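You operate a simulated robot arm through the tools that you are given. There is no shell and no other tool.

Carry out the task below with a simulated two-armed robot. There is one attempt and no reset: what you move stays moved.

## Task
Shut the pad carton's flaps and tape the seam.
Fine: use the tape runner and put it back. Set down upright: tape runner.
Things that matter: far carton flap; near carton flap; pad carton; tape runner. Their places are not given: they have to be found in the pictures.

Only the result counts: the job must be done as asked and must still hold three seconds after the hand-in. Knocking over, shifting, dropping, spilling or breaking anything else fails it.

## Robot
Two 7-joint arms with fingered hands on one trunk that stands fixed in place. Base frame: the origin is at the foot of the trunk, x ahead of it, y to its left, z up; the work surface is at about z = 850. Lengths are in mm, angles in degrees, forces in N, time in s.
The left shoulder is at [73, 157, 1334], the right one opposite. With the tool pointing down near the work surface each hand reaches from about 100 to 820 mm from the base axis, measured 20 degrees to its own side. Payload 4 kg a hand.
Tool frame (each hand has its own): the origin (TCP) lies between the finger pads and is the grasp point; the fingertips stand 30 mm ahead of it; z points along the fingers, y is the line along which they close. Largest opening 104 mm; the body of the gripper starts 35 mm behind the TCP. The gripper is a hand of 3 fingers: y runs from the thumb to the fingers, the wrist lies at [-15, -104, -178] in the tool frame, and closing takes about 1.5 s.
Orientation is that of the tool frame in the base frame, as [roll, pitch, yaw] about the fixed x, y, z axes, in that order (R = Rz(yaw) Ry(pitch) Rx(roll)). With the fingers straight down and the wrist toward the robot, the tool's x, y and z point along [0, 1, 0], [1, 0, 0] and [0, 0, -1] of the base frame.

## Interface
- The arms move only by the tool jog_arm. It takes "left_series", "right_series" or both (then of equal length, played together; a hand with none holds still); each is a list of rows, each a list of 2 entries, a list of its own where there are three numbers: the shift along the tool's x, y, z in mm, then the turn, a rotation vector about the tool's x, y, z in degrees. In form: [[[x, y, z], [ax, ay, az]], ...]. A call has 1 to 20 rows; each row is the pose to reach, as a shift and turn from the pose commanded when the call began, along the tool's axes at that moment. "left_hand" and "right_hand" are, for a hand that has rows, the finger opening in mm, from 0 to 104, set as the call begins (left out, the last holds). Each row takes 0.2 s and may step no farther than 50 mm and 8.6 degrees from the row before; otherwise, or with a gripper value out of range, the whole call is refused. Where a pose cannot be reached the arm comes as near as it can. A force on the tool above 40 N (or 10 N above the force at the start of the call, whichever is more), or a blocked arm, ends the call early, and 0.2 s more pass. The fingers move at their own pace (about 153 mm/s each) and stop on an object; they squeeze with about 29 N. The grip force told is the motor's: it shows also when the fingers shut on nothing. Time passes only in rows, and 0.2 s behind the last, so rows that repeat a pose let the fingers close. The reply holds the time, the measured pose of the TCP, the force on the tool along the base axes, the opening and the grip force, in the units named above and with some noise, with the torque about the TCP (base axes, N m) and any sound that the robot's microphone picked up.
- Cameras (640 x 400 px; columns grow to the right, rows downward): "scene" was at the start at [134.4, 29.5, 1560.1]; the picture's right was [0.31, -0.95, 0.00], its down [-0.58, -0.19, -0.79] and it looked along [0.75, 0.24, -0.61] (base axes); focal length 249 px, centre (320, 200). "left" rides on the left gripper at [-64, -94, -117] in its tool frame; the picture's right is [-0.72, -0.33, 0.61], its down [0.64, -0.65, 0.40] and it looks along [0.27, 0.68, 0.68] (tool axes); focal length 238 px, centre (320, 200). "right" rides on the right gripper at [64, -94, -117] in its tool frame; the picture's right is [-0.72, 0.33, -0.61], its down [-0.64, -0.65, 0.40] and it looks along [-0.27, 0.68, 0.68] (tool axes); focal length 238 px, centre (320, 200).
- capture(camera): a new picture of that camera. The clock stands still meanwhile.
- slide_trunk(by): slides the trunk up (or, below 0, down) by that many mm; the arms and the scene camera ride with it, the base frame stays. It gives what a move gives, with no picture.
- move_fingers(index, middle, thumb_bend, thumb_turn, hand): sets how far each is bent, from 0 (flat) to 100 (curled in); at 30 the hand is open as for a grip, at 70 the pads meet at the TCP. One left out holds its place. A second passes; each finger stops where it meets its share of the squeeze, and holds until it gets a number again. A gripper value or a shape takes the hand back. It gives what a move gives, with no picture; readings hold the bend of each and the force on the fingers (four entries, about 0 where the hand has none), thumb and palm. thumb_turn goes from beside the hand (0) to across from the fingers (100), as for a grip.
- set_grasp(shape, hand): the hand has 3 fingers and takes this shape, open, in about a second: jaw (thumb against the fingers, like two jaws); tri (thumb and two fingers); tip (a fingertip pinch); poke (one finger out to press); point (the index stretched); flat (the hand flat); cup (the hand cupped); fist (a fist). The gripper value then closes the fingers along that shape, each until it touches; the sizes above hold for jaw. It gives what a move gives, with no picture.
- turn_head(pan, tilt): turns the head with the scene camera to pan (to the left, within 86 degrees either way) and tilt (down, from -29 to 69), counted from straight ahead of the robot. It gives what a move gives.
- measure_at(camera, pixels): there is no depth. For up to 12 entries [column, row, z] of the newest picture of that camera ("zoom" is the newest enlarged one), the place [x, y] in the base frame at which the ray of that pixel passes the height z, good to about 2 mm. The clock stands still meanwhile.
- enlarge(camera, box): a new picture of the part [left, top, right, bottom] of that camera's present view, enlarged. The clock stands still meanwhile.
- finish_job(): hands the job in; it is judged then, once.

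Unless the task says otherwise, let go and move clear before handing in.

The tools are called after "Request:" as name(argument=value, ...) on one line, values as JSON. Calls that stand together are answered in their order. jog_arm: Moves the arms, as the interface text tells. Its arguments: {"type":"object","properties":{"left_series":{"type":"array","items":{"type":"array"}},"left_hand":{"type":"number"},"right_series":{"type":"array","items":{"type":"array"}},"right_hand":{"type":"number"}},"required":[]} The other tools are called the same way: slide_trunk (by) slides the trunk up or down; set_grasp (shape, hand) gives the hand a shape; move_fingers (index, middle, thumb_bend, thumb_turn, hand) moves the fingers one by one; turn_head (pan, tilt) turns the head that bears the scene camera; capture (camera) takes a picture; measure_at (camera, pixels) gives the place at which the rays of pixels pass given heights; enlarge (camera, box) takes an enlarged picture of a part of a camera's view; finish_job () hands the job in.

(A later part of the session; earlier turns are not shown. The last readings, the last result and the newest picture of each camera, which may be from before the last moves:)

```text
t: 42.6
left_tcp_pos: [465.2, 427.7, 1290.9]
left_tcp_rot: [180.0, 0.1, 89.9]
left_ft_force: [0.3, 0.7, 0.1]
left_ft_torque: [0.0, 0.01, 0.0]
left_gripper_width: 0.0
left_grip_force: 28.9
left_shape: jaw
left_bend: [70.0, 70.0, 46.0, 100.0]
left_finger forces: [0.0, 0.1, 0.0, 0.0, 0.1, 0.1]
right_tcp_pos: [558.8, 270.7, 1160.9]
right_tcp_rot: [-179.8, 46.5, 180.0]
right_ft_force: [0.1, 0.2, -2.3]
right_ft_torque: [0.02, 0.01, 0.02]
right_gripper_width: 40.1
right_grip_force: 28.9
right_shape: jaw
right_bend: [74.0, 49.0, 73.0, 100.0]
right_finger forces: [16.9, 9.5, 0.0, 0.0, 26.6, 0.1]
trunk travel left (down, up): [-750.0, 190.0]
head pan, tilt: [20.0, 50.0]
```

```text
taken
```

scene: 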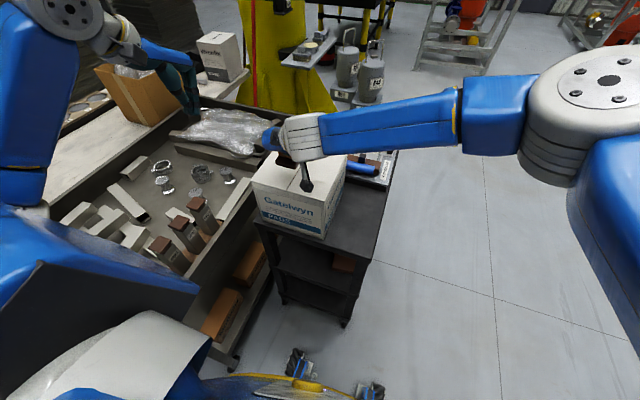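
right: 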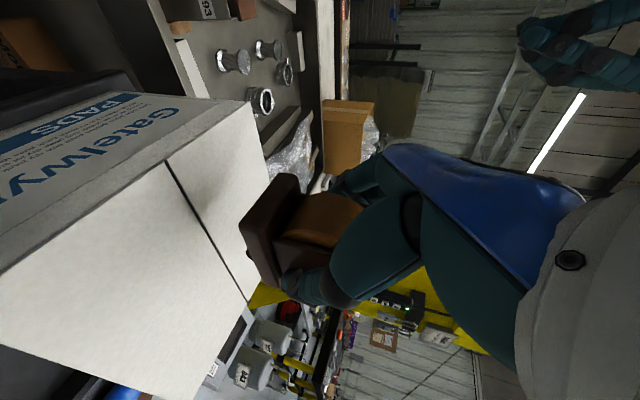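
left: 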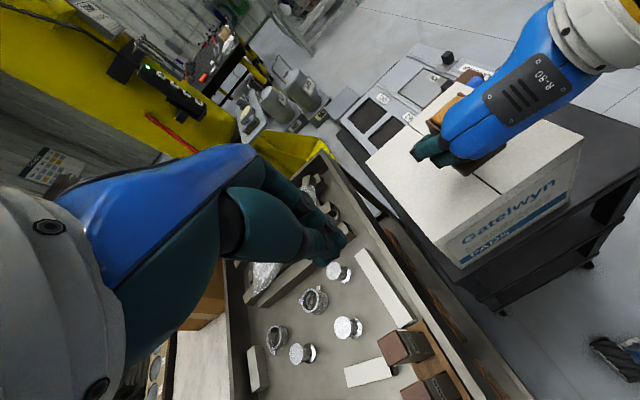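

The runner is over the carton at (559,271,1161). I'll move back toward the near end of the seam and lower partway, to about (503,269,1125).

Request:
jog_arm(right_series=[[[21, -0.5, -5], [0, 0, 0]], [[43, -1, -10.5], [0, 0, 0]], [[64.6, -1.7, -15.8], [0, 0, 0]], [[64.6, -1.7, -15.8], [0, 0, 0]]])

Request:
enlarge(camera="right", box=[120, 100, 360, 340])

Request:
enlarge(camera="left", box=[380, 80, 600, 260])

Request:
enlarge(camera="scene", box=[230, 110, 370, 230])

```text
t: 43.6
left_tcp_pos: [466.5, 426.8, 1292.2]
left_tcp_rot: [-180.0, 0.0, 89.8]
left_ft_force: [-0.5, 0.5, -0.3]
left_ft_torque: [0.0, -0.02, 0.01]
left_gripper_width: 0.0
left_grip_force: 28.7
left_shape: jaw
left_bend: [70.0, 70.0, 46.0, 100.0]
left_finger forces: [0.1, 0.1, 0.1, 0.0, 0.0, 0.1]
right_tcp_pos: [503.8, 265.9, 1122.8]
right_tcp_rot: [-179.8, 46.5, -180.0]
right_ft_force: [-0.7, -0.4, -1.3]
right_ft_torque: [0.0, 0.04, -0.01]
right_gripper_width: 40.1
right_grip_force: 28.9
right_shape: jaw
right_bend: [74.0, 49.0, 73.0, 100.0]
right_finger forces: [16.9, 9.5, 0.0, 0.0, 26.5, 0.1]
trunk travel left (down, up): [-750.0, 190.0]
head pan, tilt: [20.0, 50.0]
```

```text
1.67 times, centred on (240, 220) of right
```

zoom: 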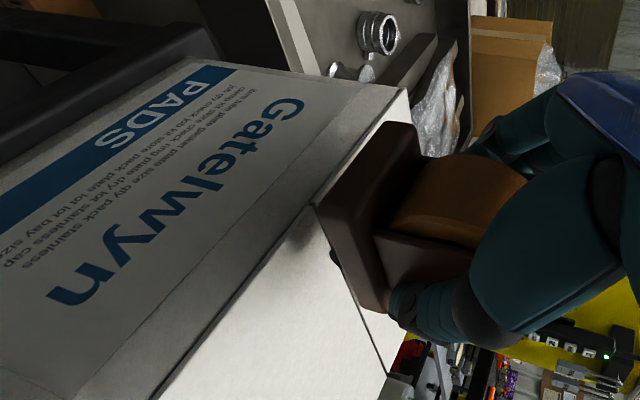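

```text
2.22 times, centred on (490, 170) of left
```

zoom: 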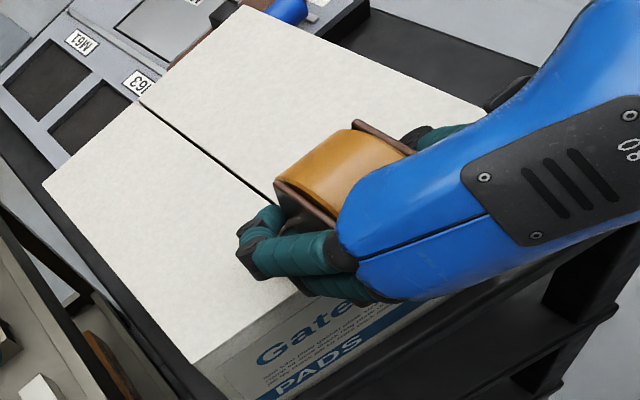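

```text
3.33 times, centred on (300, 170) of scene
```

zoom: 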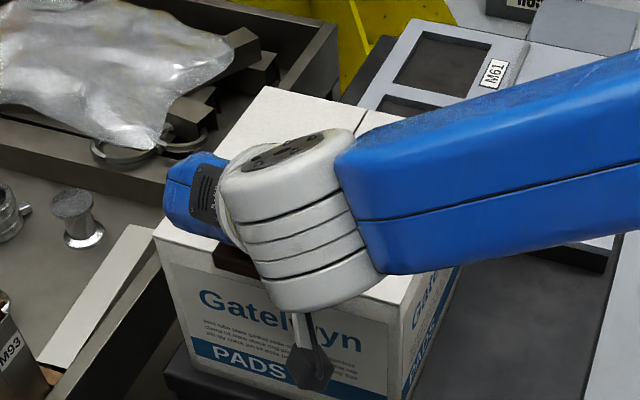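

The near-end pose was reached. Before lowering I'll take another reading to average the noise (y read 265.9, the target is 269).

Request:
jog_arm(right_series=[[[0, 0, 0], [0, 0, 0]]])

Request:
jog_arm(right_series=[[[0, 0, 0], [0, 0, 0]]])

Request:
jog_arm(right_series=[[[0, 0, 0], [0, 0, 0]]])

```text
t: 44.0
left_tcp_pos: [465.3, 428.2, 1293.4]
left_tcp_rot: [-180.0, -0.1, 90.0]
left_ft_force: [-0.4, -0.4, 0.3]
left_ft_torque: [0.01, -0.02, -0.01]
left_gripper_width: 0.0
left_grip_force: 29.2
left_shape: jaw
left_bend: [70.0, 70.0, 46.0, 100.0]
left_finger forces: [0.1, 0.1, 0.0, 0.1, 0.0, 0.0]
right_tcp_pos: [502.1, 267.1, 1122.5]
right_tcp_rot: [-179.8, 46.5, -179.9]
right_ft_force: [-0.5, -0.1, -1.9]
right_ft_torque: [0.04, 0.01, -0.01]
right_gripper_width: 40.0
right_grip_force: 29.1
right_shape: jaw
right_bend: [74.0, 49.0, 73.0, 100.0]
right_finger forces: [17.0, 9.5, 0.0, 0.1, 26.6, 0.0]
trunk travel left (down, up): [-750.0, 190.0]
head pan, tilt: [20.0, 50.0]
```

```text
t: 44.4
left_tcp_pos: [465.8, 428.7, 1291.5]
left_tcp_rot: [-180.0, 0.0, 90.0]
left_ft_force: [0.2, -0.2, 0.0]
left_ft_torque: [-0.03, 0.02, -0.01]
left_gripper_width: 0.2
left_grip_force: 28.6
left_shape: jaw
left_bend: [70.0, 70.0, 46.0, 100.0]
left_finger forces: [0.0, 0.0, 0.0, 0.0, 0.1, 0.0]
right_tcp_pos: [504.7, 267.6, 1121.8]
right_tcp_rot: [-179.9, 46.5, -180.0]
right_ft_force: [0.3, 0.0, -3.1]
right_ft_torque: [0.01, -0.01, 0.02]
right_gripper_width: 40.1
right_grip_force: 29.2
right_shape: jaw
right_bend: [74.0, 49.0, 73.0, 100.0]
right_finger forces: [16.9, 9.5, 0.1, 0.0, 26.5, 0.1]
trunk travel left (down, up): [-750.0, 190.0]
head pan, tilt: [20.0, 50.0]
```

```text
t: 44.8
left_tcp_pos: [465.6, 427.2, 1292.6]
left_tcp_rot: [-180.0, 0.0, 89.9]
left_ft_force: [0.8, 0.1, 0.3]
left_ft_torque: [-0.01, 0.02, -0.03]
left_gripper_width: 0.0
left_grip_force: 29.0
left_shape: jaw
left_bend: [70.0, 70.0, 46.0, 100.0]
left_finger forces: [0.0, 0.0, 0.0, 0.0, 0.1, 0.0]
right_tcp_pos: [503.6, 267.2, 1122.9]
right_tcp_rot: [-179.8, 46.5, -180.0]
right_ft_force: [0.3, -0.1, -2.3]
right_ft_torque: [-0.02, 0.0, 0.02]
right_gripper_width: 40.2
right_grip_force: 29.1
right_shape: jaw
right_bend: [74.0, 49.0, 73.0, 100.0]
right_finger forces: [17.0, 9.5, 0.0, 0.0, 26.6, 0.1]
trunk travel left (down, up): [-750.0, 190.0]
head pan, tilt: [20.0, 50.0]
```

Averaged, the TCP is at (503.5, 267.0, 1122.5). I'll shift +2.2 mm in y and +5 mm in x, and lower to about z≈1101, just above expected wheel contact.

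Request:
jog_arm(right_series=[[[-1, 2.2, 6], [0, 0, 0]], [[4, 2.2, 11], [0, 0, 0]], [[9, 2.2, 15.5], [0, 0, 0]], [[12.2, 2.2, 18.5], [0, 0, 0]], [[12.2, 2.2, 18.5], [0, 0, 0]]])

Request:
enlarge(camera="right", box=[180, 150, 320, 310])

Request:
enlarge(camera="left", box=[410, 110, 560, 220])

```text
t: 46.0
left_tcp_pos: [465.8, 427.5, 1293.7]
left_tcp_rot: [180.0, -0.1, 90.0]
left_ft_force: [0.2, 0.3, 0.0]
left_ft_torque: [-0.01, 0.0, -0.01]
left_gripper_width: 0.2
left_grip_force: 28.6
left_shape: jaw
left_bend: [70.0, 70.0, 46.0, 100.0]
left_finger forces: [0.1, 0.1, 0.1, 0.0, 0.0, 0.0]
right_tcp_pos: [508.6, 269.0, 1101.0]
right_tcp_rot: [-179.8, 46.5, -180.0]
right_ft_force: [0.1, -0.2, -3.6]
right_ft_torque: [-0.01, -0.01, -0.02]
right_gripper_width: 40.2
right_grip_force: 29.7
right_shape: jaw
right_bend: [74.0, 49.0, 73.0, 100.0]
right_finger forces: [17.1, 9.5, 0.0, 0.0, 26.6, 0.0]
trunk travel left (down, up): [-750.0, 190.0]
head pan, tilt: [20.0, 50.0]
```

```text
2.50 times, centred on (250, 230) of right
```

zoom: 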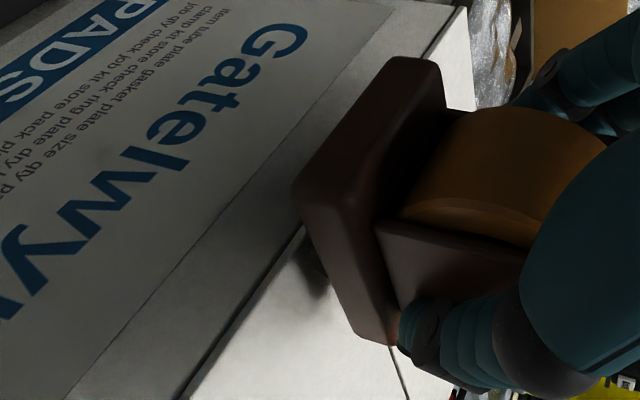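

```text
3.64 times, centred on (485, 165) of left
```

zoom: 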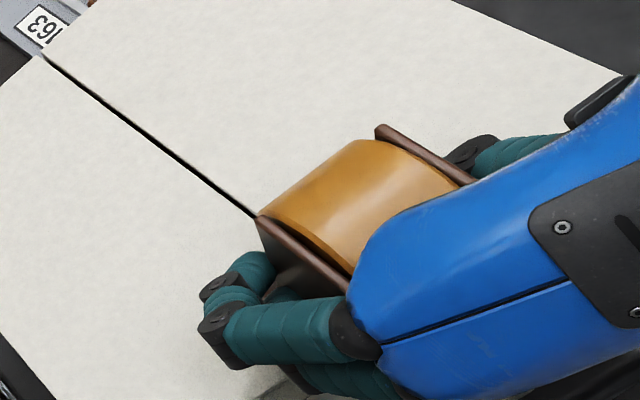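

No contact yet at TCP z≈1101. I'll lower in 1 mm steps by 4 mm and watch the vertical force.

Request:
jog_arm(right_series=[[[0.73, 0, 0.69], [0, 0, 0]], [[1.45, 0, 1.38], [0, 0, 0]], [[2.2, 0, 2.07], [0, 0, 0]], [[2.9, 0, 2.75], [0, 0, 0]], [[2.9, 0, 2.75], [0, 0, 0]]])

```text
t: 47.2
left_tcp_pos: [466.3, 428.7, 1291.2]
left_tcp_rot: [180.0, 0.0, 90.1]
left_ft_force: [0.1, 0.3, -0.7]
left_ft_torque: [-0.03, 0.0, 0.03]
left_gripper_width: 0.0
left_grip_force: 29.3
left_shape: jaw
left_bend: [70.0, 70.0, 46.0, 100.0]
left_finger forces: [0.1, 0.0, 0.0, 0.1, 0.0, 0.0]
right_tcp_pos: [508.6, 268.8, 1096.8]
right_tcp_rot: [-179.8, 46.6, -180.0]
right_ft_force: [-0.1, 0.3, -2.5]
right_ft_torque: [0.01, 0.01, -0.03]
right_gripper_width: 39.9
right_grip_force: 28.7
right_shape: jaw
right_bend: [74.0, 49.0, 73.0, 100.0]
right_finger forces: [17.0, 9.5, 0.1, 0.0, 26.5, 0.1]
trunk travel left (down, up): [-750.0, 190.0]
head pan, tilt: [20.0, 50.0]
```

There is still no contact at z≈1096.8 (Fz is just the runner's weight, about −2.5 N). I'll continue down in small steps.

Request:
jog_arm(right_series=[[[0.73, 0, 0.69], [0, 0, 0]], [[1.45, 0, 1.38], [0, 0, 0]], [[1.45, 0, 1.38], [0, 0, 0]]])

Request:
jog_arm(right_series=[[[0.73, 0, 0.69], [0, 0, 0]], [[0.73, 0, 0.69], [0, 0, 0]]])

```text
t: 48.0
left_tcp_pos: [465.5, 427.3, 1293.6]
left_tcp_rot: [-180.0, 0.0, 90.1]
left_ft_force: [-0.6, 0.8, -0.1]
left_ft_torque: [-0.02, 0.0, 0.0]
left_gripper_width: 0.0
left_grip_force: 29.5
left_shape: jaw
left_bend: [70.0, 70.0, 46.0, 100.0]
left_finger forces: [0.0, 0.0, 0.0, 0.0, 0.0, 0.0]
right_tcp_pos: [508.4, 269.1, 1095.9]
right_tcp_rot: [-179.9, 46.5, 179.9]
right_ft_force: [0.0, 0.0, -1.9]
right_ft_torque: [0.0, -0.01, 0.0]
right_gripper_width: 40.0
right_grip_force: 28.9
right_shape: jaw
right_bend: [74.0, 49.0, 73.0, 100.0]
right_finger forces: [17.0, 9.5, 0.0, 0.1, 26.4, 0.1]
trunk travel left (down, up): [-750.0, 190.0]
head pan, tilt: [20.0, 50.0]
```

```text
t: 48.6
left_tcp_pos: [466.2, 426.7, 1291.6]
left_tcp_rot: [179.9, 0.0, 90.1]
left_ft_force: [-0.2, 0.1, 0.6]
left_ft_torque: [-0.05, -0.04, -0.03]
left_gripper_width: 0.0
left_grip_force: 29.5
left_shape: jaw
left_bend: [70.0, 70.0, 46.0, 100.0]
left_finger forces: [0.0, 0.1, 0.0, 0.0, 0.0, 0.0]
right_tcp_pos: [508.2, 269.4, 1095.4]
right_tcp_rot: [-179.7, 46.5, -179.8]
right_ft_force: [0.4, 0.1, -2.8]
right_ft_torque: [0.0, 0.0, 0.0]
right_gripper_width: 40.2
right_grip_force: 29.2
right_shape: jaw
right_bend: [74.0, 49.0, 73.0, 100.0]
right_finger forces: [17.0, 9.5, 0.0, 0.0, 26.6, 0.0]
trunk travel left (down, up): [-750.0, 190.0]
head pan, tilt: [20.0, 50.0]
```

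No contact yet. I'll continue in 1 mm steps, checking the force each time.

Request:
jog_arm(right_series=[[[0.73, 0, 0.69], [0, 0, 0]], [[0.73, 0, 0.69], [0, 0, 0]]])

Request:
jog_arm(right_series=[[[0.73, 0, 0.69], [0, 0, 0]], [[0.73, 0, 0.69], [0, 0, 0]]])

Request:
enlarge(camera="right", box=[180, 150, 320, 310])

```text
t: 49.2
left_tcp_pos: [465.9, 427.4, 1292.5]
left_tcp_rot: [-180.0, 0.0, 90.0]
left_ft_force: [0.1, 1.0, -0.2]
left_ft_torque: [0.03, -0.03, 0.07]
left_gripper_width: 0.1
left_grip_force: 28.9
left_shape: jaw
left_bend: [70.0, 70.0, 46.0, 100.0]
left_finger forces: [0.1, 0.0, 0.0, 0.1, 0.0, 0.0]
right_tcp_pos: [508.3, 268.9, 1092.8]
right_tcp_rot: [-179.8, 46.5, -180.0]
right_ft_force: [0.6, -0.9, -2.2]
right_ft_torque: [-0.04, 0.04, 0.0]
right_gripper_width: 40.2
right_grip_force: 29.2
right_shape: jaw
right_bend: [74.0, 49.0, 73.0, 100.0]
right_finger forces: [17.1, 9.6, 0.0, 0.0, 26.5, 0.0]
trunk travel left (down, up): [-750.0, 190.0]
head pan, tilt: [20.0, 50.0]
```

```text
t: 49.8
left_tcp_pos: [465.6, 428.0, 1292.7]
left_tcp_rot: [-180.0, -0.1, 90.0]
left_ft_force: [-0.4, 0.1, -0.2]
left_ft_torque: [0.02, 0.0, 0.01]
left_gripper_width: 0.0
left_grip_force: 28.8
left_shape: jaw
left_bend: [70.0, 70.0, 46.0, 100.0]
left_finger forces: [0.0, 0.0, 0.0, 0.1, 0.1, 0.0]
right_tcp_pos: [508.5, 270.0, 1093.5]
right_tcp_rot: [-179.8, 46.7, -179.9]
right_ft_force: [0.3, 0.8, 1.8]
right_ft_torque: [0.06, -0.05, 0.01]
right_gripper_width: 40.1
right_grip_force: 29.1
right_shape: jaw
right_bend: [74.0, 49.0, 73.0, 100.0]
right_finger forces: [17.5, 9.6, 0.0, 0.1, 26.4, 0.1]
trunk travel left (down, up): [-750.0, 190.0]
head pan, tilt: [20.0, 50.0]
```

```text
2.50 times, centred on (250, 230) of right
```

zoom: 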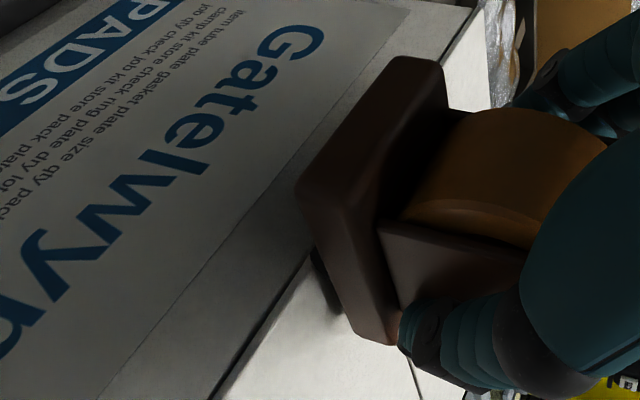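

Contact was found: Fz changed from about −2.5 to +1.8 N at TCP z≈1093. I'll press about 0.8 mm more and run the first half of the seam toward +x at constant height.

Request:
jog_arm(right_series=[[[0.6, 0, 0.55], [0, 0, 0]], [[-4.9, 0, 6.35], [0, 0, 0]], [[-10.4, 0, 12.15], [0, 0, 0]], [[-15.9, 0, 17.95], [0, 0, 0]], [[-21.4, 0, 23.75], [0, 0, 0]], [[-26.9, 0, 29.55], [0, 0, 0]], [[-32.4, 0, 35.35], [0, 0, 0]], [[-37.9, 0, 41.15], [0, 0, 0]]])

Request:
capture(camera="left")

Request:
enlarge(camera="right", box=[150, 120, 330, 330])

Request:
enlarge(camera="scene", box=[230, 110, 370, 230])

```text
t: 51.6
left_tcp_pos: [464.3, 426.4, 1293.5]
left_tcp_rot: [180.0, 0.0, 90.0]
left_ft_force: [-0.7, 1.5, 0.5]
left_ft_torque: [-0.01, 0.01, -0.07]
left_gripper_width: 0.0
left_grip_force: 29.6
left_shape: jaw
left_bend: [70.0, 70.0, 46.0, 100.0]
left_finger forces: [0.1, 0.0, 0.0, 0.0, 0.0, 0.0]
right_tcp_pos: [562.9, 268.8, 1092.8]
right_tcp_rot: [-179.8, 46.5, -179.8]
right_ft_force: [-2.9, 0.4, 5.0]
right_ft_torque: [0.11, 0.0, 0.02]
right_gripper_width: 40.2
right_grip_force: 28.8
right_shape: jaw
right_bend: [74.0, 49.0, 73.0, 100.0]
right_finger forces: [17.8, 9.6, 0.0, 0.0, 27.3, 0.0]
trunk travel left (down, up): [-750.0, 190.0]
head pan, tilt: [20.0, 50.0]
```

```text
taken
```

left: 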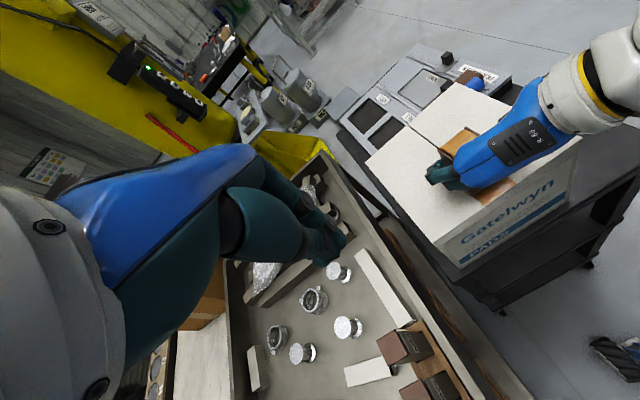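

```text
1.90 times, centred on (240, 225) of right
```

zoom: 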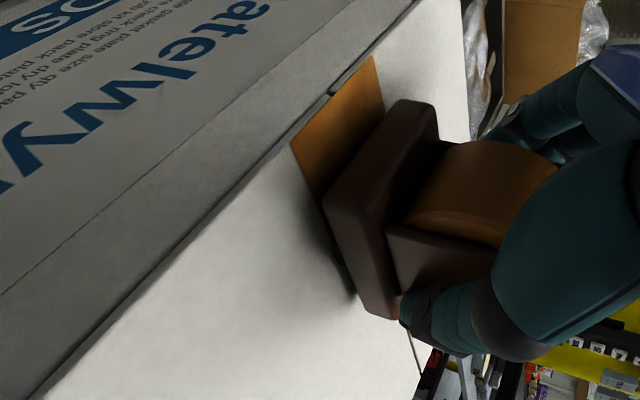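

```text
3.33 times, centred on (300, 170) of scene
```

zoom: 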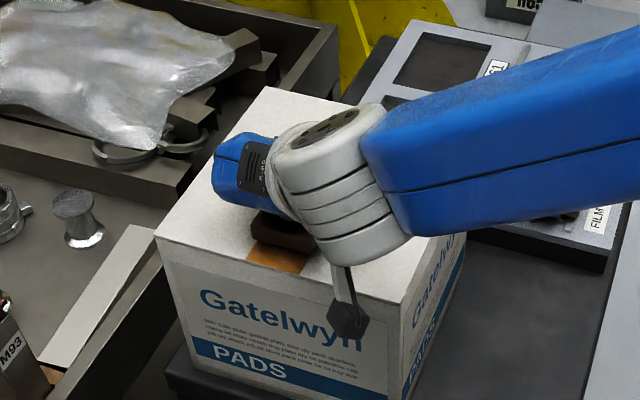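

Tape is being laid: the orange strip is visible behind the runner from the near edge (right zoom (340,120)). I'll continue along the seam to the far end at the same height.

Request:
jog_arm(right_series=[[[-6.2, 0, 6.53], [0, 0, 0]], [[-12.4, 0, 13.06], [0, 0, 0]], [[-18.6, 0, 19.59], [0, 0, 0]], [[-24.8, 0, 26.1], [0, 0, 0]], [[-31, 0, 32.65], [0, 0, 0]], [[-37.2, 0, 39.2], [0, 0, 0]], [[-43.4, 0, 45.7], [0, 0, 0]], [[-49.6, 0, 52.2], [0, 0, 0]], [[-55.8, 0, 58.8], [0, 0, 0]], [[-62, 0, 65.3], [0, 0, 0]]])

Request:
enlarge(camera="right", box=[100, 80, 340, 330])

```text
t: 53.8
left_tcp_pos: [465.7, 426.8, 1293.2]
left_tcp_rot: [179.8, 0.0, 90.1]
left_ft_force: [0.2, 0.2, 0.7]
left_ft_torque: [0.01, 0.0, -0.01]
left_gripper_width: 0.0
left_grip_force: 29.4
left_shape: jaw
left_bend: [70.0, 70.0, 46.0, 100.0]
left_finger forces: [0.0, 0.0, 0.0, 0.0, 0.0, 0.0]
right_tcp_pos: [654.6, 269.0, 1092.6]
right_tcp_rot: [-179.9, 46.5, -180.0]
right_ft_force: [-2.9, -0.2, 3.5]
right_ft_torque: [0.03, 0.01, 0.04]
right_gripper_width: 40.4
right_grip_force: 29.4
right_shape: jaw
right_bend: [74.0, 49.0, 73.0, 100.0]
right_finger forces: [17.3, 9.6, 0.0, 0.0, 27.4, 0.0]
trunk travel left (down, up): [-750.0, 190.0]
head pan, tilt: [20.0, 50.0]
```

```text
1.60 times, centred on (220, 205) of right
```

zoom: 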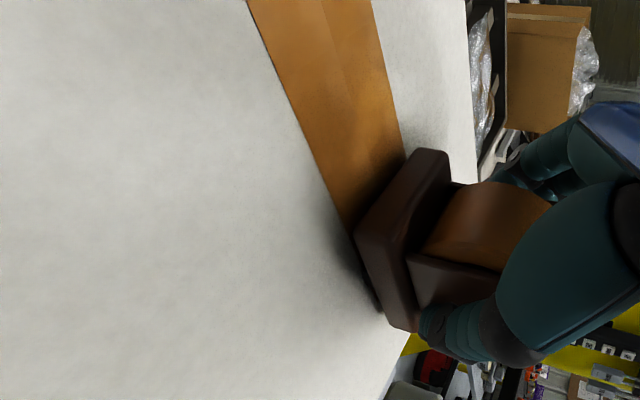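

The tape follows the runner well. I'll finish the remaining ~72 mm to the far edge (wheel to x≈732).

Request:
jog_arm(right_series=[[[-6.2, 0, 6.53], [0, 0, 0]], [[-12.4, 0, 13.06], [0, 0, 0]], [[-18.6, 0, 19.59], [0, 0, 0]], [[-24.8, 0, 26.1], [0, 0, 0]], [[-31, 0, 32.65], [0, 0, 0]], [[-37.2, 0, 39.2], [0, 0, 0]], [[-43.4, 0, 45.7], [0, 0, 0]], [[-48.2, 0, 50.8], [0, 0, 0]], [[-48.2, 0, 50.8], [0, 0, 0]]])

Request:
enlarge(camera="right", box=[60, 60, 340, 330])

Request:
enlarge(camera="left", box=[360, 60, 600, 270])

Request:
enlarge(camera="scene", box=[230, 110, 370, 230])

```text
t: 55.8
left_tcp_pos: [464.8, 426.8, 1292.3]
left_tcp_rot: [-180.0, 0.0, 90.0]
left_ft_force: [0.1, -0.2, -0.4]
left_ft_torque: [-0.01, 0.0, 0.01]
left_gripper_width: 0.0
left_grip_force: 29.5
left_shape: jaw
left_bend: [70.0, 70.0, 46.0, 100.0]
left_finger forces: [0.0, 0.0, 0.0, 0.0, 0.0, 0.1]
right_tcp_pos: [714.2, 261.9, 1093.1]
right_tcp_rot: [-179.8, 46.7, -179.9]
right_ft_force: [0.1, -1.9, -1.5]
right_ft_torque: [0.01, 0.0, -0.02]
right_gripper_width: 40.3
right_grip_force: 29.0
right_shape: jaw
right_bend: [74.0, 49.0, 73.0, 100.0]
right_finger forces: [17.3, 9.3, 0.1, 0.1, 27.2, 0.0]
right hand out of reach, approached as far as the arm can: row 4, 5, 6, 7, 8, 9
trunk travel left (down, up): [-750.0, 190.0]
head pan, tilt: [20.0, 50.0]
```

```text
1.48 times, centred on (200, 195) of right
```

zoom: 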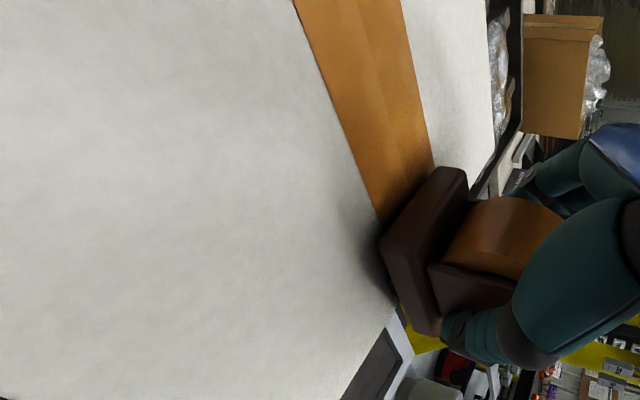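

```text
1.90 times, centred on (480, 165) of left
```

zoom: 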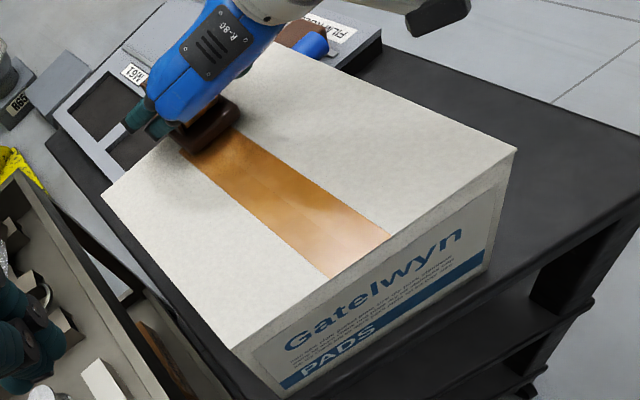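

```text
3.33 times, centred on (300, 170) of scene
```

zoom: 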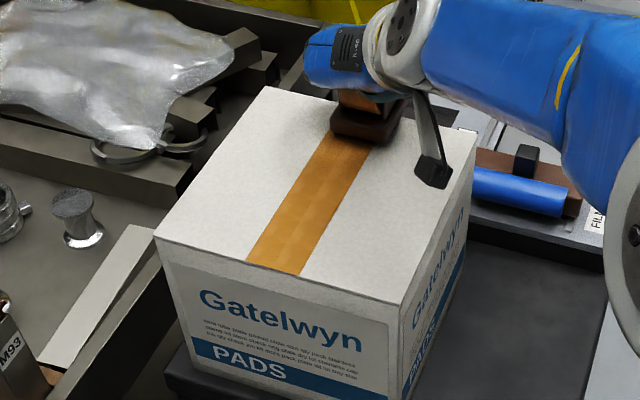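

The strip is laid most of the way, but near the far end the arm ran out of reach: the TCP stopped at x≈714 with y drifted to 262 and contact lost. I'll lift off and back up a little to see where the tape ends.

Request:
jog_arm(right_series=[[[-7, 1, -7], [0, 0, 0]], [[-4, 4, -25], [0, 0, 0]], [[-1, 7, -42], [0, 0, 0]], [[-30, 7, -70], [0, 0, 0]], [[-60, 7, -98], [0, 0, 0]], [[-60, 7, -98], [0, 0, 0]]])

Request:
enlarge(camera="scene", box=[230, 110, 370, 230])

Request:
enlarge(camera="left", box=[360, 60, 600, 270])

Request:
enlarge(camera="right", box=[60, 60, 340, 330])

```text
t: 57.1
left_tcp_pos: [463.1, 424.0, 1294.6]
left_tcp_rot: [179.9, -0.1, 89.9]
left_ft_force: [0.0, -0.4, -0.6]
left_ft_torque: [0.0, 0.02, -0.03]
left_gripper_width: 0.0
left_grip_force: 28.9
left_shape: jaw
left_bend: [70.0, 70.0, 46.0, 100.0]
left_finger forces: [0.0, 0.1, 0.0, 0.1, 0.1, 0.0]
right_tcp_pos: [680.1, 230.0, 1114.0]
right_tcp_rot: [-179.6, 37.8, 176.7]
right_ft_force: [0.0, 0.2, -2.1]
right_ft_torque: [0.02, -0.04, 0.03]
right_gripper_width: 40.0
right_grip_force: 28.5
right_shape: jaw
right_bend: [74.0, 49.0, 73.0, 100.0]
right_finger forces: [17.4, 9.7, 0.1, 0.1, 27.1, 0.0]
trunk travel left (down, up): [-750.0, 190.0]
head pan, tilt: [20.0, 50.0]
stopped in row 6 (right hand): the arm was blocked; the commanded pose is now the measured one
```

```text
3.33 times, centred on (300, 170) of scene
```

zoom: 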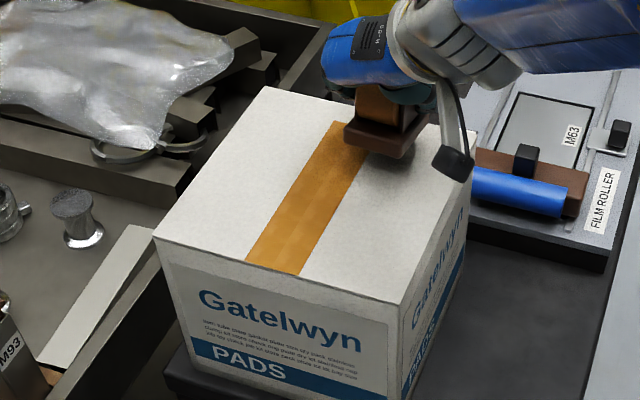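

```text
1.90 times, centred on (480, 165) of left
```

zoom: 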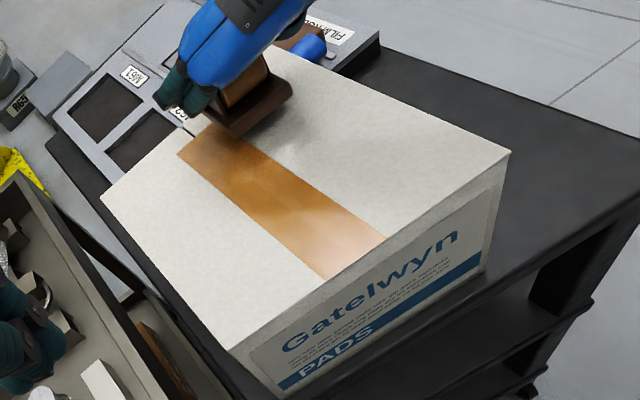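

```text
1.48 times, centred on (200, 195) of right
```

zoom: 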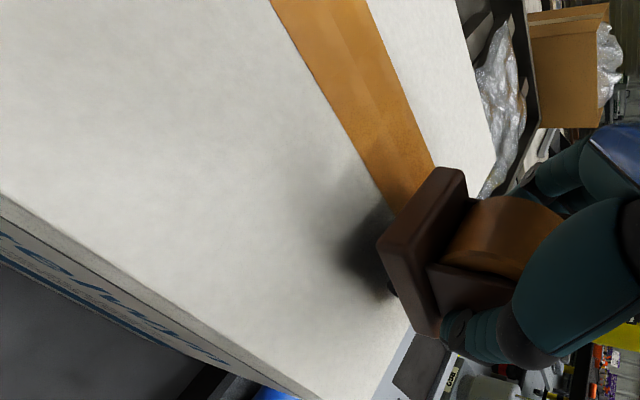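

The move back was blocked midway: the hand is now at (680,230,1114) with a changed attitude. I need to look at the whole scene before moving again.

Request:
capture(camera="scene")

Request:
jog_arm(right_series=[[[0, 0, 0], [0, 0, 0]]])

```text
taken
```

scene: 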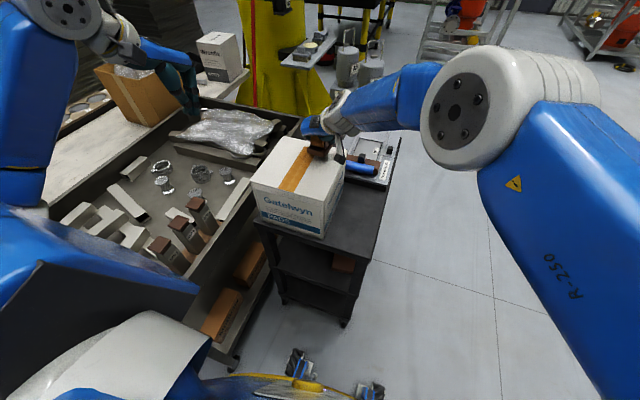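

```text
t: 57.5
left_tcp_pos: [463.2, 424.5, 1292.9]
left_tcp_rot: [180.0, -0.1, 90.0]
left_ft_force: [0.1, 0.0, 0.2]
left_ft_torque: [0.01, 0.0, 0.03]
left_gripper_width: 0.0
left_grip_force: 28.8
left_shape: jaw
left_bend: [70.0, 70.0, 46.0, 100.0]
left_finger forces: [0.0, 0.0, 0.0, 0.0, 0.1, 0.0]
right_tcp_pos: [681.8, 230.8, 1114.4]
right_tcp_rot: [-179.9, 37.9, 176.5]
right_ft_force: [0.3, -0.3, -2.9]
right_ft_torque: [-0.03, 0.01, -0.01]
right_gripper_width: 39.9
right_grip_force: 29.2
right_shape: jaw
right_bend: [74.0, 49.0, 73.0, 100.0]
right_finger forces: [17.4, 9.7, 0.0, 0.1, 27.1, 0.1]
trunk travel left (down, up): [-750.0, 190.0]
head pan, tilt: [20.0, 50.0]
```

The elbow has swung up to a new arm posture (the elbow is now at pixel (490,100)). The runner is still held, and nothing on the carton moved. I'll lift 40 mm, move toward y≈255, and restore the level attitude slowly.

Request:
jog_arm(right_series=[[[-4, 4, -5.5], [0, 0, 0]], [[-8, 8, -11], [-0.4, -1.8, -0.5]], [[-12, 12, -16.5], [-0.8, -3.6, -1.1]], [[-16, 16, -22], [-1.3, -5.4, -1.7]], [[-20, 21, -27.5], [-1.7, -7.1, -2.2]], [[-23.3, 25, -32.5], [-2.1, -8.7, -2.7]], [[-23.3, 25, -32.5], [-2.1, -8.7, -2.7]], [[-23.3, 25, -32.5], [-2.1, -8.7, -2.7]]])

Request:
capture(camera="scene")

```text
t: 59.3
left_tcp_pos: [464.1, 424.4, 1294.0]
left_tcp_rot: [179.9, -0.1, 90.0]
left_ft_force: [1.1, 0.1, 0.8]
left_ft_torque: [0.02, 0.01, 0.0]
left_gripper_width: 0.0
left_grip_force: 28.7
left_shape: jaw
left_bend: [70.0, 70.0, 46.0, 100.0]
left_finger forces: [0.1, 0.0, 0.0, 0.0, 0.1, 0.0]
right_tcp_pos: [682.4, 247.5, 1144.9]
right_tcp_rot: [-179.4, 45.6, 179.6]
right_ft_force: [-0.3, 1.0, -2.5]
right_ft_torque: [0.02, 0.04, 0.01]
right_gripper_width: 39.4
right_grip_force: 29.4
right_shape: jaw
right_bend: [74.0, 49.0, 73.0, 100.0]
right_finger forces: [17.4, 9.9, 0.1, 0.0, 27.3, 0.0]
trunk travel left (down, up): [-750.0, 190.0]
head pan, tilt: [20.0, 50.0]
```

```text
taken
```

scene: 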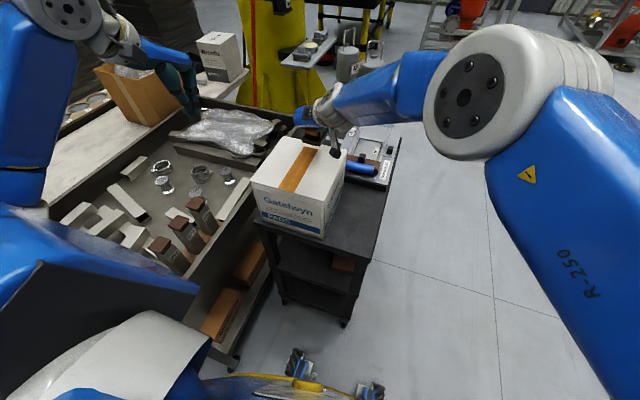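

The attitude is restored (pitch 45.6, yaw 179.6) with the elbow up. I'll take a settled reading and look at the tape's far end now that it is uncovered.

Request:
jog_arm(right_series=[[[0, 0, 0], [0, 0, 0]], [[0, 0, 0], [0, 0, 0]]])

Request:
enlarge(camera="scene", box=[240, 110, 360, 210])

Request:
enlarge(camera="left", box=[400, 60, 540, 180])

```text
t: 59.9
left_tcp_pos: [463.8, 424.8, 1294.3]
left_tcp_rot: [180.0, -0.1, 90.1]
left_ft_force: [-0.5, 0.1, 0.8]
left_ft_torque: [-0.01, 0.0, 0.03]
left_gripper_width: 0.0
left_grip_force: 28.6
left_shape: jaw
left_bend: [70.0, 70.0, 46.0, 100.0]
left_finger forces: [0.0, 0.0, 0.0, 0.0, 0.1, 0.0]
right_tcp_pos: [683.3, 249.4, 1147.9]
right_tcp_rot: [-179.9, 45.8, 179.1]
right_ft_force: [0.3, -0.1, -3.0]
right_ft_torque: [0.0, 0.01, -0.03]
right_gripper_width: 40.0
right_grip_force: 28.8
right_shape: jaw
right_bend: [74.0, 49.0, 73.0, 100.0]
right_finger forces: [17.3, 9.8, 0.0, 0.1, 27.2, 0.0]
trunk travel left (down, up): [-750.0, 190.0]
head pan, tilt: [20.0, 50.0]
```

```text
4.00 times, centred on (300, 160) of scene
```

zoom: 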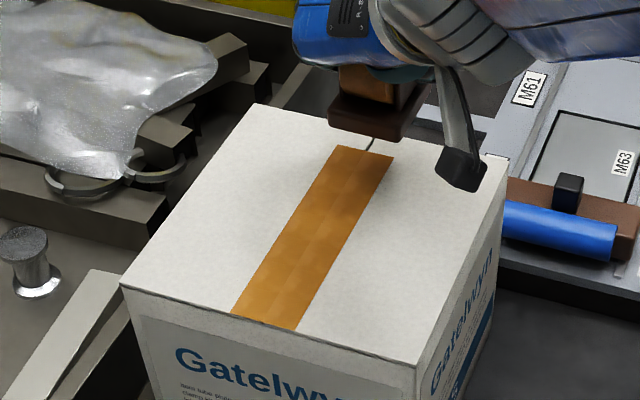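

```text
3.33 times, centred on (470, 120) of left
```

zoom: 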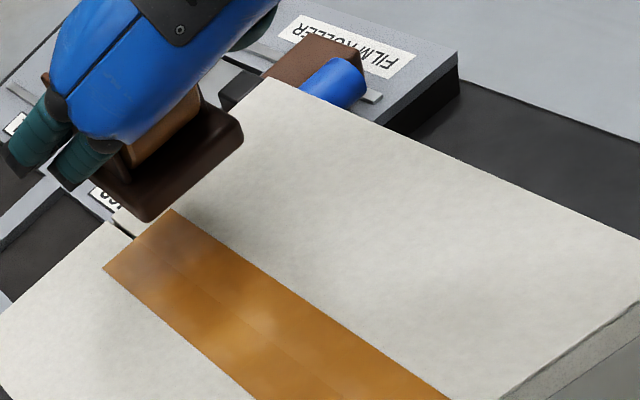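

The tape's far end is visible at zoom (337,145)–(393,157), leaving a short untaped length of seam. I'll measure that and check that the carton has not moved.

Request:
enlarge(camera="scene", box=[240, 110, 360, 210])

Request:
measure_at(camera="zoom", pixels=[[337, 145, 1045], [393, 157, 1045], [231, 315, 1045], [296, 331, 1045], [120, 285, 1045], [415, 366, 1045], [508, 160, 1045], [255, 103, 1045]])

```text
4.00 times, centred on (300, 160) of scene
```

zoom: 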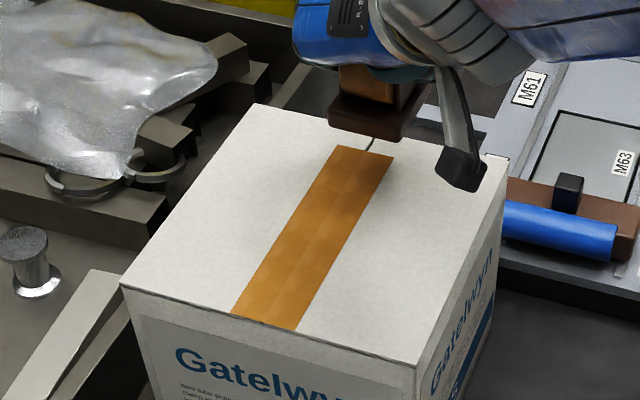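

```text
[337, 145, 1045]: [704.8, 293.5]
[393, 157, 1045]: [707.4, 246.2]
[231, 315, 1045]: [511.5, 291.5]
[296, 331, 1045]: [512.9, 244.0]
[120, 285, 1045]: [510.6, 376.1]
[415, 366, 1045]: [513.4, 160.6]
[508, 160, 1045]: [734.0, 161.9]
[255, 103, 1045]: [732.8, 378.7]
```

The tape covers x≈512–706, centred on the seam; about 25 mm remains to the far edge at x≈731. The carton hasn't moved. I'll test reach in the air by moving to about (720,269,1120).

Request:
jog_arm(right_series=[[[-1, 5, 11], [-0.2, -0.2, -0.2]], [[-2.5, 10, 23], [-0.4, -0.4, -0.4]], [[-4, 15, 34], [-0.6, -0.7, -0.6]], [[-5.5, 20.2, 45.8], [-0.6, -0.7, -0.6]], [[-5.5, 20.2, 45.8], [-0.6, -0.7, -0.6]]])

Request:
jog_arm(right_series=[[[0, 0, 0], [0, 0, 0]], [[0, 0, 0], [0, 0, 0]]])

```text
t: 61.1
left_tcp_pos: [463.5, 424.5, 1294.1]
left_tcp_rot: [179.8, -0.1, 89.9]
left_ft_force: [-0.1, -0.2, -0.5]
left_ft_torque: [-0.02, -0.01, 0.02]
left_gripper_width: 0.0
left_grip_force: 29.1
left_shape: jaw
left_bend: [70.0, 70.0, 46.0, 100.0]
left_finger forces: [0.1, 0.0, 0.0, 0.0, 0.0, 0.1]
right_tcp_pos: [724.2, 259.0, 1133.5]
right_tcp_rot: [179.9, 47.6, 179.6]
right_ft_force: [-0.6, 0.6, -2.4]
right_ft_torque: [-0.06, 0.01, 0.0]
right_gripper_width: 40.3
right_grip_force: 29.1
right_shape: jaw
right_bend: [74.0, 49.0, 73.0, 100.0]
right_finger forces: [17.5, 9.8, 0.0, 0.0, 27.2, 0.0]
right hand out of reach, approached as far as the arm can: row 4, 5
trunk travel left (down, up): [-750.0, 190.0]
head pan, tilt: [20.0, 50.0]
```

```text
t: 61.7
left_tcp_pos: [463.4, 424.5, 1294.8]
left_tcp_rot: [179.9, -0.1, 90.0]
left_ft_force: [0.6, 0.5, 0.0]
left_ft_torque: [0.0, 0.0, -0.01]
left_gripper_width: 0.0
left_grip_force: 29.2
left_shape: jaw
left_bend: [70.0, 70.0, 46.0, 100.0]
left_finger forces: [0.1, 0.1, 0.0, 0.0, 0.0, 0.0]
right_tcp_pos: [722.5, 259.8, 1131.5]
right_tcp_rot: [-179.9, 47.5, 179.6]
right_ft_force: [0.4, -0.2, -2.4]
right_ft_torque: [-0.02, 0.02, 0.0]
right_gripper_width: 40.1
right_grip_force: 29.3
right_shape: jaw
right_bend: [74.0, 49.0, 73.0, 100.0]
right_finger forces: [17.3, 9.9, 0.0, 0.0, 27.1, 0.1]
trunk travel left (down, up): [-750.0, 190.0]
head pan, tilt: [20.0, 50.0]
```

The stop points are consistent with the right arm's full extension (about 619 mm shoulder-to-wrist). Lowering the trunk about 105 mm puts the shoulder level with the wrist and gains reach, so I'll first retreat and raise the runner to about (650,262,1220).

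Request:
jog_arm(right_series=[[[-2, 0.4, -14], [0, 0.1, 0]], [[-4, 0.8, -28], [0, 0.3, 0]], [[-6, 1.2, -42], [0, 0.5, 0]], [[-8, 1.6, -56], [0, 0.7, 0]], [[-10, 2, -70], [0, 0.9, 0]], [[-12, 2.2, -85], [0, 1, 0]], [[-14, 2.4, -100], [0, 1, 0]], [[-15.5, 2.5, -113], [0, 1, 0]], [[-15.5, 2.5, -113], [0, 1, 0]], [[-15.5, 2.5, -113], [0, 1, 0]]])

Request:
capture(camera="scene")

```text
t: 63.1
left_tcp_pos: [461.8, 422.3, 1296.7]
left_tcp_rot: [179.7, -0.1, 90.0]
left_ft_force: [-0.8, -0.1, 0.5]
left_ft_torque: [-0.02, 0.0, -0.04]
left_gripper_width: 0.0
left_grip_force: 28.5
left_shape: jaw
left_bend: [70.0, 70.0, 46.0, 100.0]
left_finger forces: [0.0, 0.0, 0.0, 0.1, 0.0, 0.0]
right_tcp_pos: [654.3, 238.3, 1109.0]
right_tcp_rot: [-179.4, 38.2, 178.1]
right_ft_force: [-0.3, 0.4, -1.7]
right_ft_torque: [0.01, -0.01, 0.01]
right_gripper_width: 40.0
right_grip_force: 29.0
right_shape: jaw
right_bend: [74.0, 49.0, 73.0, 100.0]
right_finger forces: [17.4, 9.8, 0.0, 0.1, 27.1, 0.0]
trunk travel left (down, up): [-750.0, 190.0]
head pan, tilt: [20.0, 50.0]
stopped in row 6 (right hand): the arm was blocked; the commanded pose is now the measured one
```

```text
taken
```

scene: 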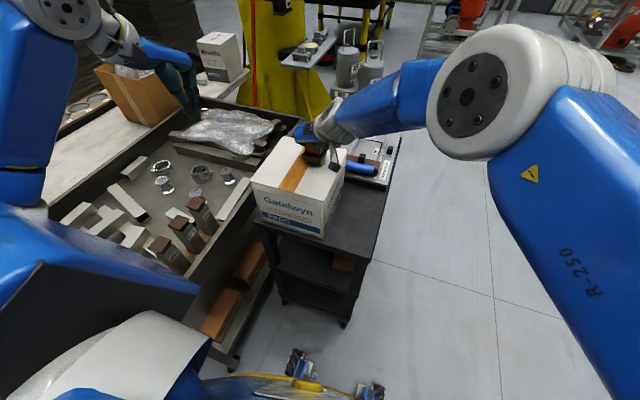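

The arm was blocked again mid-move while its posture was changing. It's now at (654,238,1109), tilted nose-down about 8° and low over the carton. I'll make short, small upward moves and check each one.

Request:
jog_arm(right_series=[[[-3, 0, -4], [0, 0, 0]], [[-6, 0, -8], [0, 0, 0]], [[-9, 0, -12], [0, 0, 0]], [[-9, 0, -12], [0, 0, 0]]])

Request:
enlarge(camera="scene", box=[230, 100, 390, 230])

Request:
capture(camera="left")

```text
t: 64.1
left_tcp_pos: [461.9, 422.6, 1294.8]
left_tcp_rot: [179.8, -0.3, 90.1]
left_ft_force: [-0.3, 0.0, -0.5]
left_ft_torque: [0.03, -0.04, 0.01]
left_gripper_width: 0.3
left_grip_force: 29.0
left_shape: jaw
left_bend: [70.0, 70.0, 46.0, 100.0]
left_finger forces: [0.1, 0.1, 0.0, 0.0, 0.1, 0.0]
right_tcp_pos: [656.0, 234.0, 1118.8]
right_tcp_rot: [-179.4, 37.5, 177.5]
right_ft_force: [0.0, 0.0, -2.6]
right_ft_torque: [0.01, -0.01, 0.03]
right_gripper_width: 40.0
right_grip_force: 28.5
right_shape: jaw
right_bend: [74.0, 49.0, 73.0, 100.0]
right_finger forces: [17.3, 9.8, 0.1, 0.0, 27.1, 0.0]
trunk travel left (down, up): [-750.0, 190.0]
head pan, tilt: [20.0, 50.0]
```

```text
3.08 times, centred on (310, 165) of scene
```

zoom: 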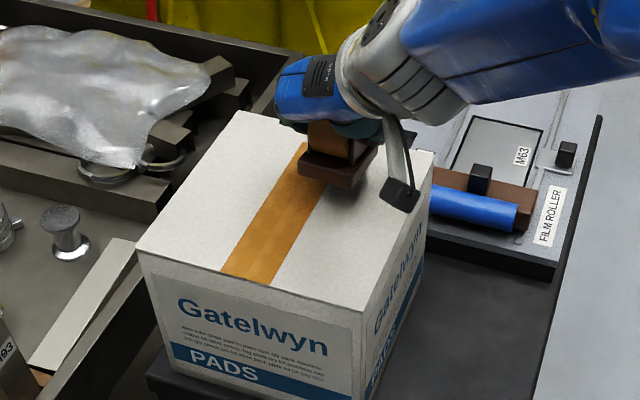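

```text
taken
```

left: 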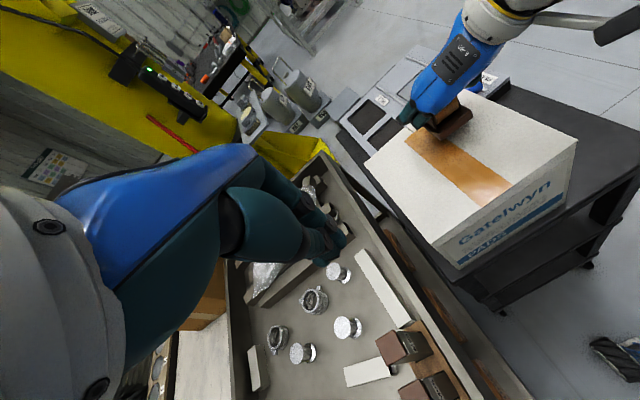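

The hand rose only 10 of the 15 mm commanded and drifted in y, so the arm isn't tracking freely in this elbow-up posture. I'll turn the head a little to the right and look at the upper arm and elbow.

Request:
turn_head(pan=-15, tilt=35)

Request:
capture(camera="scene")

```text
t: 65.1
left_tcp_pos: [463.3, 423.9, 1296.5]
left_tcp_rot: [179.8, -0.2, 90.0]
left_ft_force: [0.3, -0.1, 0.3]
left_ft_torque: [0.03, -0.01, 0.03]
left_gripper_width: 0.0
left_grip_force: 28.6
left_shape: jaw
left_bend: [70.0, 70.0, 46.0, 100.0]
left_finger forces: [0.1, 0.1, 0.0, 0.0, 0.1, 0.0]
right_tcp_pos: [657.0, 234.4, 1120.9]
right_tcp_rot: [-179.7, 37.8, 177.3]
right_ft_force: [0.2, -0.2, -2.8]
right_ft_torque: [0.0, -0.02, 0.02]
right_gripper_width: 40.3
right_grip_force: 28.6
right_shape: jaw
right_bend: [74.0, 49.0, 73.0, 100.0]
right_finger forces: [17.4, 9.7, 0.0, 0.0, 27.1, 0.0]
trunk travel left (down, up): [-750.0, 190.0]
head pan, tilt: [-15.0, 35.0]
```

```text
taken
```

scene: 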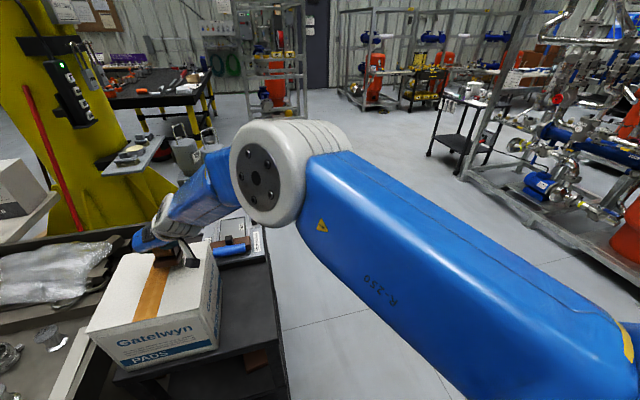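

I see no collision: the elbow has simply folded up above the line from shoulder to wrist. I'll test how the arm tracks with a small level-restoring rotation and lift.

Request:
jog_arm(right_series=[[[-3, 2, -4], [0, -1.5, 0]], [[-6, 4, -8], [0, -3, 0]], [[-9, 6, -12], [0, -4.5, -0.5]], [[-12, 8, -16], [0, -6, -1]], [[-12, 8, -16], [0, -6, -1]], [[-12, 8, -16], [0, -6, -1]]])

Request:
capture(camera="scene")

```text
t: 66.5
left_tcp_pos: [461.2, 421.8, 1295.5]
left_tcp_rot: [179.8, -0.2, 90.0]
left_ft_force: [-0.2, 0.0, -0.3]
left_ft_torque: [-0.02, 0.01, -0.03]
left_gripper_width: 0.1
left_grip_force: 28.6
left_shape: jaw
left_bend: [70.0, 70.0, 46.0, 100.0]
left_finger forces: [0.1, 0.0, 0.1, 0.0, 0.1, 0.0]
right_tcp_pos: [658.2, 236.4, 1132.7]
right_tcp_rot: [-178.4, 43.2, 178.4]
right_ft_force: [0.3, 0.0, -2.6]
right_ft_torque: [0.01, -0.02, -0.02]
right_gripper_width: 40.1
right_grip_force: 29.2
right_shape: jaw
right_bend: [74.0, 49.0, 73.0, 100.0]
right_finger forces: [17.4, 9.8, 0.0, 0.0, 27.1, 0.0]
trunk travel left (down, up): [-750.0, 190.0]
head pan, tilt: [-15.0, 35.0]
```

```text
taken
```

scene: 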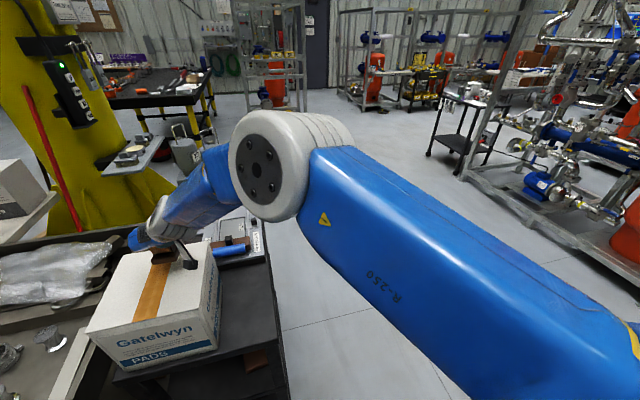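

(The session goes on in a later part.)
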